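You operate a simulated robot arm through the tools that you are given. There is no shell and no other tool. Be economical: measure what you need, move in short steps, check, and stop when the job is done.

Carry out the task below with a simulated robot arm. There is one attempt and no reset: what you move stays moved.

TASK
Put two of the sugar lumps from the top of the packing table on the gold brass dish.

It is judged by the outcome, as a careful person would: the job done as asked, and still so three seconds after it is handed in. It fails if anything else is knocked over, pushed out of place, dropped, spilled or broken.

THE ROBOT
A 7-joint arm with a two-finger parallel gripper, fixed in place. Base frame: the origin is at the foot of the arm, x ahead of it, y to its left, z up; the work surface is at about z = 0. Lengths are in m, angles in degrees, forces in N, time in s.
With the tool pointing down near the work surface it reaches from about 0.24 to 0.62 m from the base axis. Its first joint turns from -66.0 to 66.0 degrees. Payload 2.6 kg.
Tool frame: the origin (TCP) lies between the finger pads and is the grasp point; the fingertips stand 0.03 m ahead of it; z points along the fingers, y is the line along which they close. The gripper opens to 0.094 m. The fingers are 0.028 m wide and 0.01 m thick; the gripper's body (0.05 by 0.096 m) begins 0.055 m behind the TCP.
Orientation is that of the tool frame in the base frame, as a unit quaternion [x, y, z, w]. With the fingers straight down and closing along the base's y, the tool's x points along the base's -x, its y along +y and its z along -z.

THE INTERFACE
- The arm moves only by the tool jog_arm. Its argument "targets" is a list that holds one entry, the list of rows, each a list of 5 numbers: the shift along the tool's x, y, z in m, then the turn about the tool's z in degrees, then the finger opening in m, from 0 to 0.094. In form: [[[tx, ty, tz, twist, grip], ...]]. A call has 1 to 10 rows; each row shifts and turns the commanded pose from where the row before left it, along the tool's axes as they then stand. A row lasts 0.2 s, in which the tool goes at most 0.05 m and 8.6 degrees; a call with a longer step from one row to the next is refused whole, and so is a gripper value outside its range. A pose out of reach is approached as far as the arm can. The call stops where the force on the tool passes 40 N (or 10 N more than at its start, if that is more) or the arm is blocked; 0.2 s more then pass. The fingers move at their own pace (about 0.072 m/s each) and stop on an object; they squeeze with about 22 N. The grip force told is the motor's: it shows also when the fingers shut on nothing. Time passes only in rows, and 0.2 s behind the last, so rows that do not move let the fingers close. It gives the time, the measured TCP pose, the force on the tool (base axes), the opening and the grip force at its end, in the units of the frame above (readings bear some noise).
- Cameras (640 x 400 px; columns grow to the right, rows downward): "scene" is fixed at [0.0339, 0.4316, 0.5578]; the picture's right is [-0.79, -0.61, 0.00], its down [-0.38, 0.49, -0.78] and it looks along [0.48, -0.62, -0.62] (base axes); focal length 327 px, centre (320, 200). "wrist" rides on the gripper at [-0.037, 0, -0.058] in the tool frame; the picture's right is [0.00, -1.00, 0.00], its down [0.97, 0.00, -0.24] and it looks along [0.24, 0.00, 0.97] (tool axes); focal length 218 px, centre (320, 200).
- get_image(camera): a new picture of that camera. No time passes.
- pixel_to_xyz(camera, pixels): for up to 12 pixels [column, row] of the newest picture of that camera ("zoom" is the newest enlarged one), the place [x, y, z] in the base frame of the surface seen there, good to about 0.003 m. No time passes.
- close_up(camera, box): a new picture of the part [left, top, right, bottom] of that camera's present view, enlarged. No time passes.
- sign_off(): hands the job in; it is judged then, once.

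Work in short steps. Measure before you move; look again where a grasp or a placing could have gone wrong, and mend it. You have 60 turns and 30 pictures in all, those below and enlarged ones among them. Open the gripper and draw the arm clear of the work before you hand the job in, unless the task says otherwise; then end with one line.

The tools are called after "Call:" as name(argument=value, ...) on one line, values as JSON. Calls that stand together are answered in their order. jog_arm: Moves the arm, as the interface text tells. Its arguments: {"type":"object","properties":{"targets":{"type":"array"}},"required":["targets"]} The other tools are called the same way: get_image (camera) takes a picture; pixel_to_xyz (camera, pixels) gives the place of the surface under pixels of a picture; close_up (camera, box) takes an enlarged picture of a part of a camera's view; sign_off () hands the job in.

At the start:

```text
clock: 0.0
tool_pos: [0.4583, -0.0976, 0.2666]
ee_rot: [-0.001, 1.0, 0.0, -0.001]
force: [-0.5, 0.0, 0.5]
grip_width: 0.0941
grasp_force: 0.0
```

scene: 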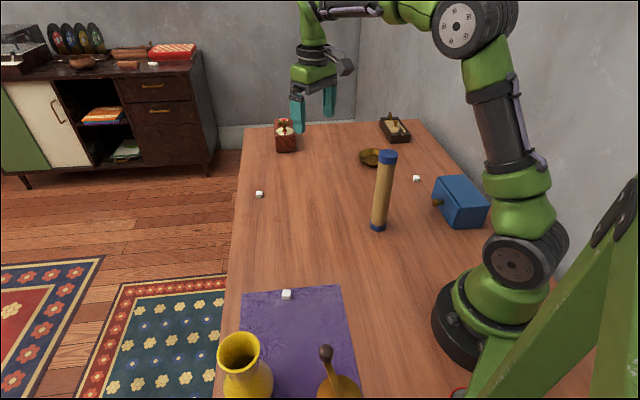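
wrist: 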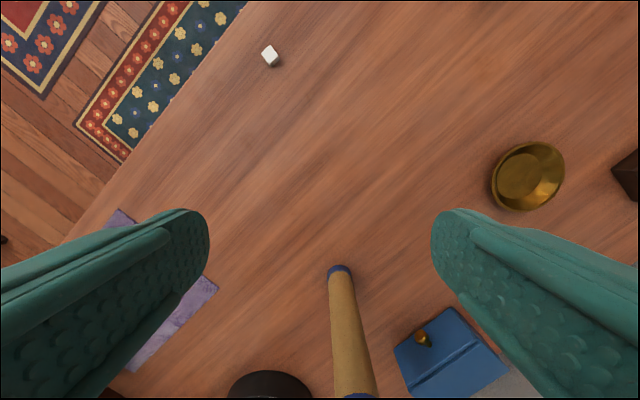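

The scene shows white lumps at about (259,194), (416,178) and (286,294), with the dish near (370,157). I'll measure these and enlarge the view.

Call:
pixel_to_xyz(camera="scene", pixels=[[259, 194], [416, 178], [286, 294], [370, 157], [362, 153], [388, 155], [378, 228], [286, 150], [395, 135], [460, 200], [437, 203], [325, 350]])

Call:
close_up(camera="scene", box=[340, 100, 500, 240])

Call:
pixel_to_xyz(camera="wrist", pixels=[[270, 55], [528, 178], [493, 178], [563, 165], [520, 208], [530, 143], [339, 268]])

Call:
close_up(camera="scene", box=[200, 160, 360, 310])

```text
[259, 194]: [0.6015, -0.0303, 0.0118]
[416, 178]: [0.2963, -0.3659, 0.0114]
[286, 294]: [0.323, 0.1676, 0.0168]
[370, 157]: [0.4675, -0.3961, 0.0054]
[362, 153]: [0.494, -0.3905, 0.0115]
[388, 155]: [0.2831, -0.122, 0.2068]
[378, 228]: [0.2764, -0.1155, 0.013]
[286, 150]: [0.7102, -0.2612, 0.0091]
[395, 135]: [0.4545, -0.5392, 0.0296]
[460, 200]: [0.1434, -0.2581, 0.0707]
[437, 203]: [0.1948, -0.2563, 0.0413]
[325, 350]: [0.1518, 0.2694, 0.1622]
```

```text
2.86 times, centred on (420, 170) of scene
```

zoom: 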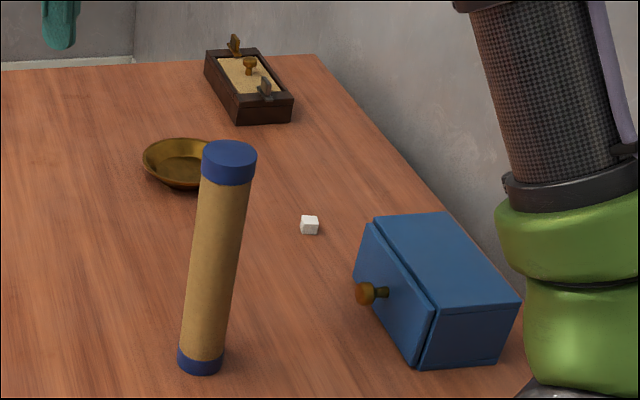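

```text
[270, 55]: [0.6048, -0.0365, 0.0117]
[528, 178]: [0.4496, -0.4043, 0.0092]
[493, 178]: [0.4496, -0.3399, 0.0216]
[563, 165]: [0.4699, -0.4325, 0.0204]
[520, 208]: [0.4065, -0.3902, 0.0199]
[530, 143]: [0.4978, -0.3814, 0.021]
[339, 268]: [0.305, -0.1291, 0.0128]
```

```text
2.67 times, centred on (280, 235) of scene
```

zoom: 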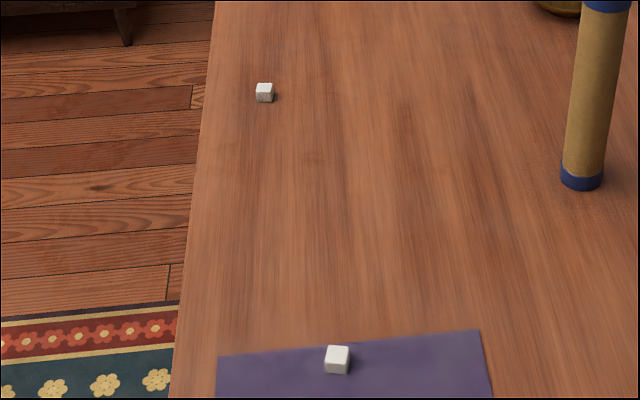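

Lump A is at about (0.296,-0.366), lump B at (0.603,-0.035), and the dish centre at about (0.452,-0.387). The tall tube at (0.28,-0.12) has to be avoided, so I'll move high toward A, going along y first and then x.

Call:
jog_arm(targets=[[[0, -0.045, 0, 0, 0.094], [0, -0.045, 0, 0, 0.094], [0, -0.045, 0, 0, 0.094], [0, -0.045, 0, 0, 0.094], [0, -0.045, 0, 0, 0.094], [0, -0.043, 0, 0, 0.06], [0.045, 0, 0, 0, 0.05], [0.045, 0, 0, 0, 0.05], [0.045, 0, 0, 0, 0.05], [0.02, 0, 0.03, 0, 0.05]]])

Call:
get_image(camera="wrist")

```text
clock: 2.2
tool_pos: [0.3043, -0.3334, 0.2363]
ee_rot: [-0.001, 1.0, 0.0, 0.0]
force: [0.0, 0.7, 0.4]
grip_width: 0.0502
grasp_force: 0.1
out of reach, approached as far as the arm can: row 6
```

```text
25 pictures are left
```

wrist: 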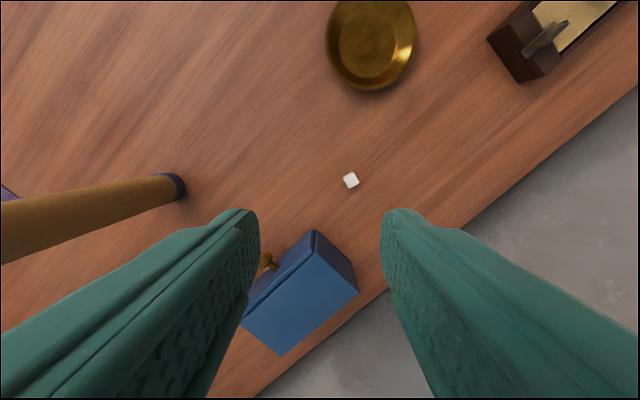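

Lump A is at (351,180), with the box corner nearby at (357,290). I'll enlarge it to get its angle and measure the clearances.

Call:
close_up(camera="wrist", box=[311, 155, 391, 205])

Call:
pixel_to_xyz(camera="wrist", pixels=[[351, 180], [357, 280], [314, 232], [268, 262], [371, 45], [330, 45], [415, 45], [372, 90], [350, 52], [395, 45], [371, 70]])

```text
8.00 times, centred on (351, 180) of wrist
```

zoom: 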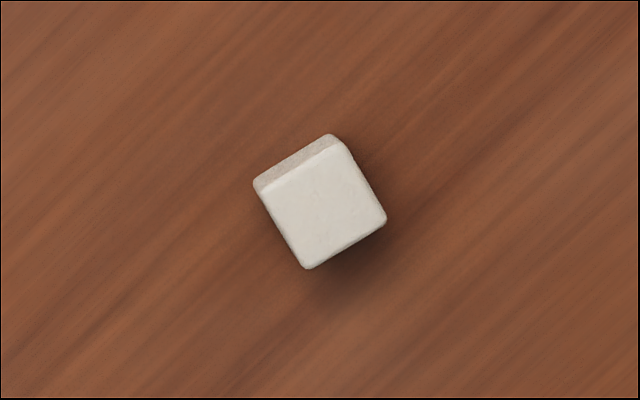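

```text
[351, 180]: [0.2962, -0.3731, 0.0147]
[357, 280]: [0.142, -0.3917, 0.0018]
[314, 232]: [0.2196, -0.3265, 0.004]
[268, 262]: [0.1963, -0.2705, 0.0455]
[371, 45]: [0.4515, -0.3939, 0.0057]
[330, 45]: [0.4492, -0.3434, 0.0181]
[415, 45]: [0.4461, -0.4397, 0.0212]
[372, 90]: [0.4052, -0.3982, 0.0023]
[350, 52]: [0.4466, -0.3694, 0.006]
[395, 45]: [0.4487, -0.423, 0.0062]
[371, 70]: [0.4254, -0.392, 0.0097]
```

Lump A is a cube about 15 mm across, centred at (0.295,-0.3735), with its edges turned 29°. I'll shift over it, twist -29° and descend to a hover.

Call:
jog_arm(targets=[[[0.0093, -0.0401, 0, 0, 0.05], [0, 0, 0, -7.25, 0.05], [0, 0, 0, -7.25, 0.05], [0, 0, 0.03, -7.25, 0.05], [0, 0, 0.04, -7.25, 0.05], [0, 0, 0.04, 0, 0.05], [0, 0, 0.03, 0, 0.05], [0, 0, 0, 0, 0.05]]])

Call:
get_image(camera="wrist")

```text
clock: 4.0
tool_pos: [0.2946, -0.3749, 0.0956]
ee_rot: [-0.251, 0.968, 0.0, 0.0]
force: [0.3, -0.1, 1.0]
grip_width: 0.0498
grasp_force: 0.1
```

```text
23 pictures are left
```

wrist: 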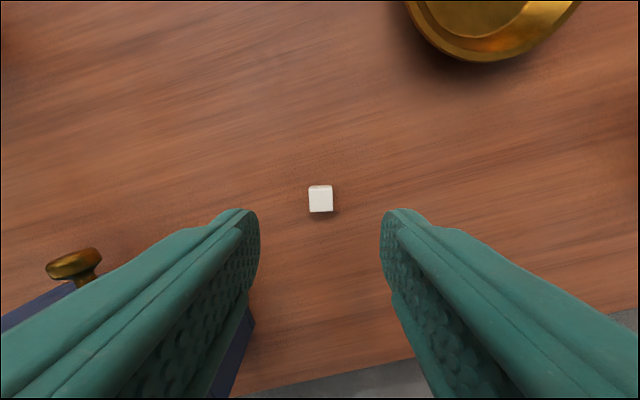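

The lump is square between the fingers at (320,199). I'll check the clearance to the box and knob before descending.

Call:
pixel_to_xyz(camera="wrist", pixels=[[320, 200], [250, 322], [244, 330], [75, 262], [95, 252], [60, 300]])

```text
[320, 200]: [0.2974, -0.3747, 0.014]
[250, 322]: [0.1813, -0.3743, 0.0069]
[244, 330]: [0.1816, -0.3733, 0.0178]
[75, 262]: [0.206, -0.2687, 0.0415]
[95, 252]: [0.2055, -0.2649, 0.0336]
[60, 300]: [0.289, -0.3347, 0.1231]
```

The box is well clear, so I'll descend 0.06 and close.

Call:
jog_arm(targets=[[[0, 0, 0.03, 0, 0.05], [0, 0, 0.02, 0, 0.05], [0, 0, 0.011, 0, 0.05], [0, 0, 0, 0, 0.05], [0, 0, 0, 0, 0.0], [0, 0, 0, 0, 0.0], [0, 0, 0, 0, 0.0]]])

```text
clock: 5.6
tool_pos: [0.2954, -0.3752, 0.0358]
ee_rot: [-0.25, 0.968, 0.0, 0.001]
force: [0.7, -0.1, 0.2]
grip_width: 0.0129
grasp_force: 22.1
```

The fingers hold the lump at a 0.013 opening. I'll lift 0.065 and move above the dish.

Call:
jog_arm(targets=[[[0, 0, -0.025, 0, 0.0], [0, 0, -0.04, 0, 0.0], [-0.0296, -0.0223, 0, 0, 0.0], [-0.0296, -0.0223, 0, 0, 0.0], [-0.0296, -0.0223, 0, 0, 0.0], [-0.0295, -0.0225, 0, 0, 0.0], [0, 0, 0, 0, 0.0]]])

Call:
get_image(camera="wrist")

```text
clock: 7.2
tool_pos: [0.4415, -0.3959, 0.101]
ee_rot: [-0.251, 0.968, 0.0, 0.0]
force: [0.6, -0.4, -0.2]
grip_width: 0.0125
grasp_force: 21.7
```

```text
22 pictures are left
```

wrist: 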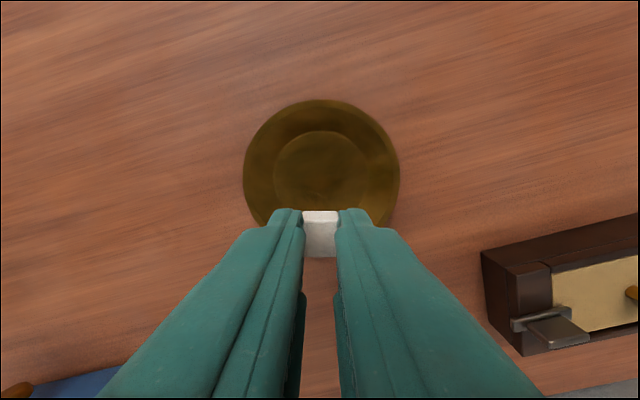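

The lump is held. I'll measure the dish floor and rim precisely.

Call:
pixel_to_xyz(camera="wrist", pixels=[[322, 170], [276, 170], [366, 170], [322, 134], [322, 103], [247, 170], [396, 170], [322, 200]])

```text
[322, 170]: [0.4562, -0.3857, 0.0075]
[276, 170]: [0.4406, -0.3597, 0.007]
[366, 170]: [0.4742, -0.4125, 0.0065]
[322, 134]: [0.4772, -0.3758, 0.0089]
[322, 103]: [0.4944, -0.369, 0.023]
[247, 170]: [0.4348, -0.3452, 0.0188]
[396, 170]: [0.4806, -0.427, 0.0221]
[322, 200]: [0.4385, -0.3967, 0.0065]
```

The dish centre is about (0.452,-0.390) and its floor is at z≈0.007. I'll lower to a TCP of about 0.043 and release with a small opening.

Call:
jog_arm(targets=[[[-0.002, 0, 0.025, 0, 0.0], [0, 0, 0.02, 0, 0.0], [0, 0, 0.012, 0, 0.0], [0, 0, 0, 0, 0.0], [0, 0, 0, 0, 0.024], [0, 0, 0, 0, 0.024]]])

```text
clock: 8.6
tool_pos: [0.4429, -0.3948, 0.0444]
ee_rot: [-0.25, 0.968, 0.0, 0.0]
force: [-0.7, -0.1, -0.2]
grip_width: 0.0241
grasp_force: 0.1
```

I've released it, so I'll rise straight up and look.

Call:
jog_arm(targets=[[[0, 0, -0.02, 0, 0.024], [0, 0, -0.04, 0, 0.024], [0, 0, -0.04, 0, 0.05], [0, 0, -0.04, 0, 0.05], [0, 0, 0, 0, 0.05]]])

Call:
get_image(camera="wrist")

```text
clock: 9.8
tool_pos: [0.4431, -0.3975, 0.1857]
ee_rot: [-0.252, 0.968, 0.0, 0.0]
force: [-0.6, -0.3, 0.0]
grip_width: 0.0499
grasp_force: 0.0
```

```text
21 pictures are left
```

wrist: 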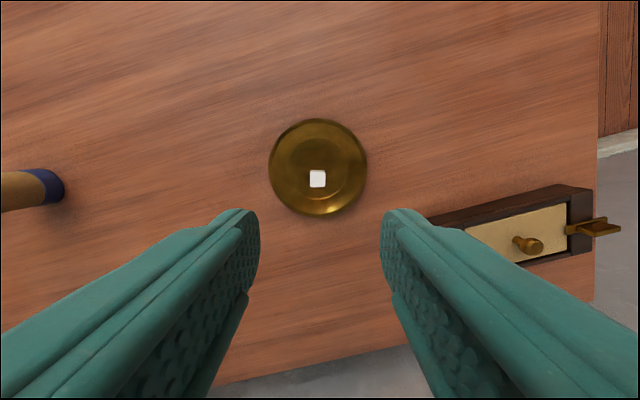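

Lump 1 rests in the dish. I'll untwist, then rise while swinging toward lump B, staying high over the tube.

Call:
jog_arm(targets=[[[0, 0, 0, 7.25, 0.05], [0, 0, 0, 7.25, 0.05], [0, 0, 0, 7.25, 0.05], [0, 0, 0, 7.25, 0.05], [0, 0.042, -0.025, 0, 0.05], [0, 0.042, -0.025, 0, 0.05], [0, 0.042, -0.025, 0, 0.05], [-0.015, 0.045, 0, 0, 0.05], [-0.015, 0.045, 0, 0, 0.05], [-0.015, 0.045, 0, 0, 0.05]]])

Call:
get_image(camera="scene")

```text
clock: 12.0
tool_pos: [0.489, -0.1342, 0.2591]
ee_rot: [0.0, 1.0, 0.0, 0.0]
force: [-0.1, 0.6, 0.2]
grip_width: 0.0499
grasp_force: 0.1
```

```text
20 pictures are left
```

scene: 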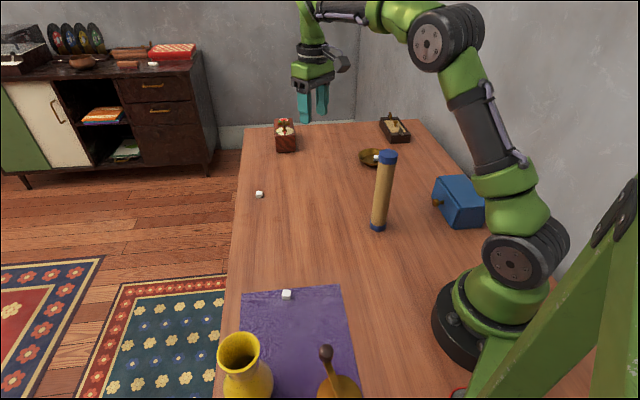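

The tube is undisturbed. Next I'll move above lump B.

Call:
jog_arm(targets=[[[-0.02, 0.034, 0.02, 0, 0.05], [-0.02, 0.034, 0.02, 0, 0.05], [-0.02, 0.03, 0.02, 0, 0.05], [0, 0, 0.03, 0, 0.05], [0, 0, 0.02, 0, 0.05], [0, 0, 0, 0, 0.05]]])

Call:
get_image(camera="wrist")

```text
clock: 13.4
tool_pos: [0.5485, -0.035, 0.1467]
ee_rot: [0.0, 1.0, -0.001, 0.0]
force: [0.8, -0.3, 0.5]
grip_width: 0.0502
grasp_force: 0.1
```

```text
19 pictures are left
```

wrist: 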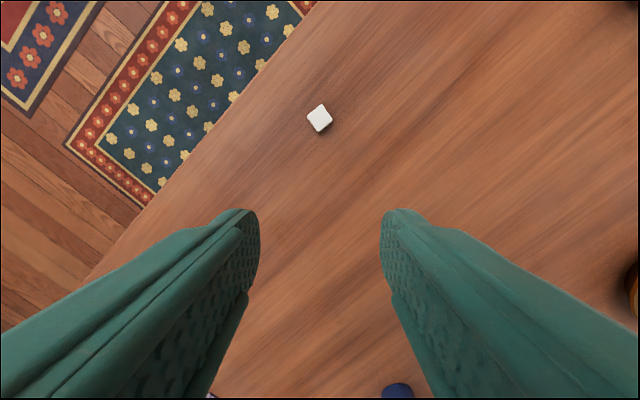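

Lump B is at (320,118). I'll enlarge it and measure.

Call:
close_up(camera="wrist", box=[280, 93, 360, 143])

Call:
pixel_to_xyz(camera="wrist", pixels=[[320, 118], [320, 121]])

```text
8.00 times, centred on (320, 118) of wrist
```

zoom: 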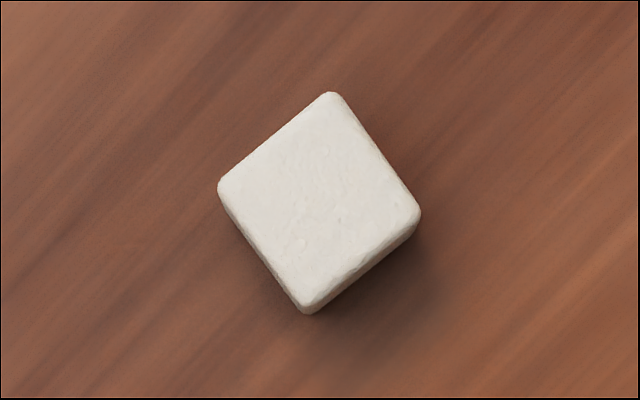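

```text
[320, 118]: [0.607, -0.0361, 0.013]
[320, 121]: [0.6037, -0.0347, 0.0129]
```

B is centred at about (0.607,-0.036), turned about -37.5°. I'll lower while shifting over it, then twist.

Call:
jog_arm(targets=[[[-0.02, 0, 0.03, 0, 0.05], [-0.02, 0, 0.03, 0, 0.05], [-0.0185, -0.001, 0, 0, 0.05], [0, 0, 0, -7.5, 0.05], [0, 0, 0, -7.5, 0.05], [0, 0, 0, -7.5, 0.05], [0, 0, 0, -7.5, 0.05], [0, 0, 0, -7.5, 0.05], [0, 0, 0, 0, 0.05]]])

Call:
get_image(camera="wrist")

```text
clock: 15.4
tool_pos: [0.6075, -0.0361, 0.0887]
ee_rot: [-0.322, 0.947, -0.001, 0.0]
force: [1.3, -0.6, -0.3]
grip_width: 0.0503
grasp_force: 0.1
```

```text
17 pictures are left
```

wrist: 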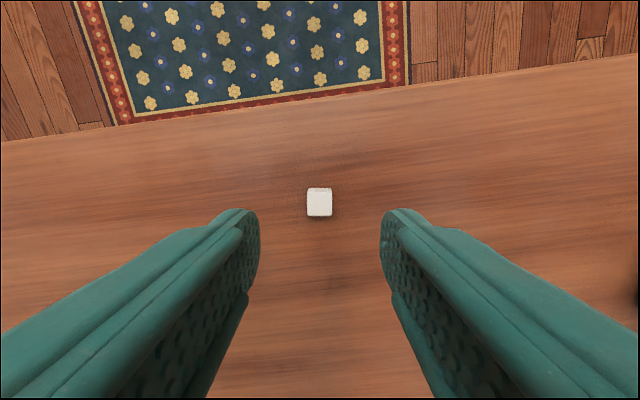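

The lump is aligned at (320,203). I'll descend and grasp.

Call:
jog_arm(targets=[[[0, 0, 0.025, 0, 0.05], [0, 0, 0.018, 0, 0.05], [0, 0, 0.0105, 0, 0.05], [0, 0, 0, 0, 0.05], [0, 0, 0, 0, 0.0], [0, 0, 0, 0, 0.0], [0, 0, 0, 0, 0.0]]])

```text
clock: 17.0
tool_pos: [0.6061, -0.0364, 0.035]
ee_rot: [-0.321, 0.947, -0.001, 0.0]
force: [0.2, -0.3, 1.9]
grip_width: 0.0127
grasp_force: 21.7
```

It's gripped at 0.0127. I'll lift, realign to -29°, then retreat upward.

Call:
jog_arm(targets=[[[0, 0, -0.025, 0, 0.0], [0, 0, -0.04, 0, 0.0], [0, 0, 0, 8.5, 0.0], [0.031, -0.001, -0.036, 0, 0.0], [0.031, -0.001, -0.036, 0, 0.0], [0.031, -0.001, -0.036, 0, 0.0], [0.031, -0.001, -0.036, 0, 0.0]]])

Call:
jog_arm(targets=[[[0.029, -0.0267, 0, 0, 0.0], [0.029, -0.0267, 0, 0, 0.0], [0.029, -0.0267, 0, 0, 0.0], [0.029, -0.0267, 0, 0, 0.0], [0, 0, 0, 0, 0.0]]])

```text
clock: 18.6
tool_pos: [0.4988, -0.0991, 0.2428]
ee_rot: [-0.251, 0.968, 0.0, 0.0]
force: [-1.3, 0.0, -1.0]
grip_width: 0.0127
grasp_force: 21.8
```

```text
clock: 19.8
tool_pos: [0.4499, -0.2493, 0.2445]
ee_rot: [-0.251, 0.968, 0.0, 0.0]
force: [0.5, 0.1, -0.3]
grip_width: 0.0126
grasp_force: 22.3
```

Still held. I'll move down to a hover over the far side of the dish floor, target (0.464,-0.383).

Call:
jog_arm(targets=[[[0.0131, -0.031, 0.0336, 0, 0.0], [0.0131, -0.031, 0.0336, 0, 0.0], [0.0131, -0.031, 0.0336, 0, 0.0], [0.0131, -0.031, 0.0336, 0, 0.0], [0, 0, 0, 0, 0.0]]])

Call:
get_image(camera="wrist")

Call:
close_up(camera="scene", box=[340, 120, 420, 170])

```text
clock: 21.0
tool_pos: [0.4667, -0.3858, 0.1128]
ee_rot: [-0.252, 0.968, 0.0, 0.0]
force: [-0.6, -0.3, 0.0]
grip_width: 0.0127
grasp_force: 22.3
```

```text
16 pictures are left
```

wrist: 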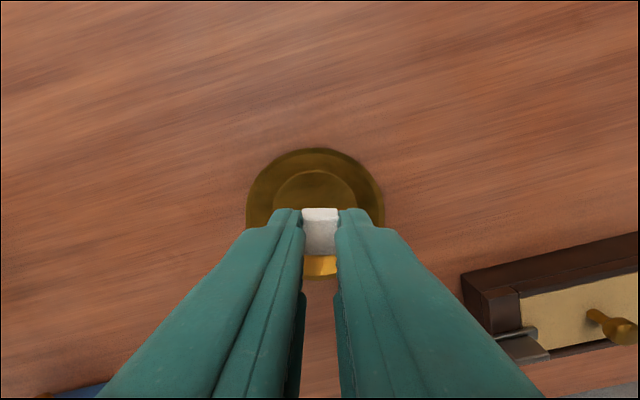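

```text
8.00 times, centred on (380, 145) of scene
```

zoom: 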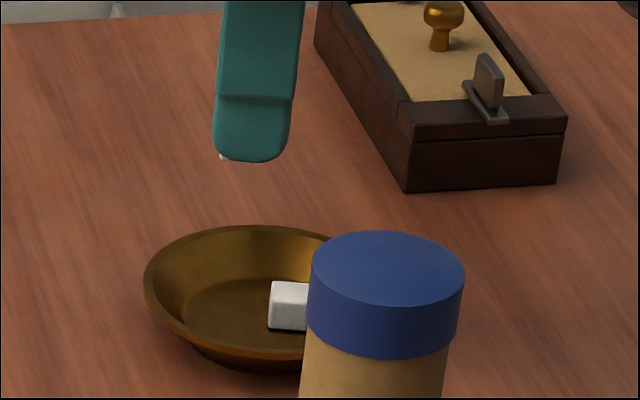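

I'll check lump 1's place and the rim points before lowering.

Call:
pixel_to_xyz(camera="zoom", pixels=[[288, 288], [288, 310], [300, 286], [150, 280], [245, 228]])

Call:
pixel_to_xyz(camera="wrist", pixels=[[314, 172], [315, 151], [250, 205], [381, 205]])

```text
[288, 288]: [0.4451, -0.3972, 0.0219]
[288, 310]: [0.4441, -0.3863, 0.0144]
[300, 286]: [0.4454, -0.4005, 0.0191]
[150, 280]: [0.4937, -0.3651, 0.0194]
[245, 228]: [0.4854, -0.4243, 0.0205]
```

```text
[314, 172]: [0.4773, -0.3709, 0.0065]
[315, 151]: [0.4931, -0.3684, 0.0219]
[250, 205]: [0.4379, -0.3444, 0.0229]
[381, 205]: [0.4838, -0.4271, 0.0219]
```

The separation from lump 1 is about 0.025, which is clear. I'll lower and release.

Call:
jog_arm(targets=[[[0.001, 0.002, 0.03, 0, 0.0], [0, 0, 0.025, 0, 0.0], [0, 0, 0.0125, 0, 0.0], [0, 0, 0, 0, 0.0], [0, 0, 0, 0, 0.022], [0, 0, 0, 0, 0.022]]])

Call:
jog_arm(targets=[[[0, 0, -0.02, 0, 0.022], [0, 0, -0.04, 0, 0.022], [0, 0, -0.04, 0, 0.05], [0, 0, -0.04, 0, 0.05], [0, 0, 0, 0, 0.05]]])

Call:
get_image(camera="wrist")

Call:
get_image(camera="scene")

```text
clock: 22.4
tool_pos: [0.4633, -0.3831, 0.0428]
ee_rot: [-0.25, 0.968, 0.0, 0.0]
force: [0.2, 0.1, 0.2]
grip_width: 0.0222
grasp_force: 0.1
```

```text
clock: 23.6
tool_pos: [0.4631, -0.381, 0.1818]
ee_rot: [-0.251, 0.968, 0.0, 0.001]
force: [-1.0, 0.3, -0.1]
grip_width: 0.0498
grasp_force: 0.0
```

```text
14 pictures are left
```

wrist: 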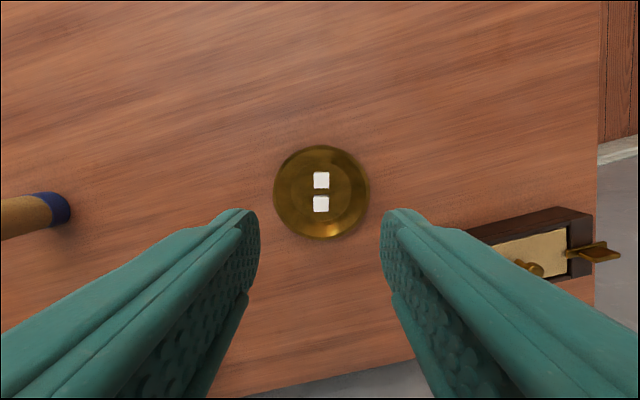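

```text
13 pictures are left
```

scene: 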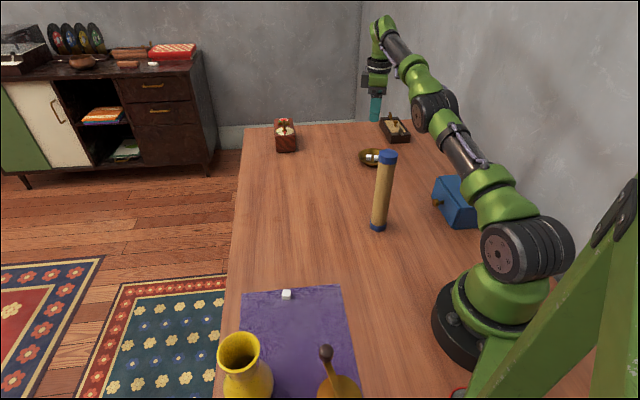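

Both lumps are in the dish and nothing else has moved. The open gripper is about 0.18 m up, so I'll draw it back a little more and hand in.

Call:
jog_arm(targets=[[[0.02, 0.03, -0.03, 0, 0.05], [0.02, 0.03, -0.03, 0, 0.05], [0, 0, 0, 0, 0.05]]])

Call:
sign_off()

```text
clock: 24.4
tool_pos: [0.4297, -0.3755, 0.2602]
ee_rot: [-0.251, 0.968, 0.0, -0.001]
force: [-0.2, -0.4, -0.3]
grip_width: 0.0499
grasp_force: 0.0
out of reach, approached as far as the arm can: row 1, 2
```

```text
The job is handed in.
```

Two sugar lumps from the packing table are on the gold brass dish, nothing else was moved, and the gripper is open and clear above it.
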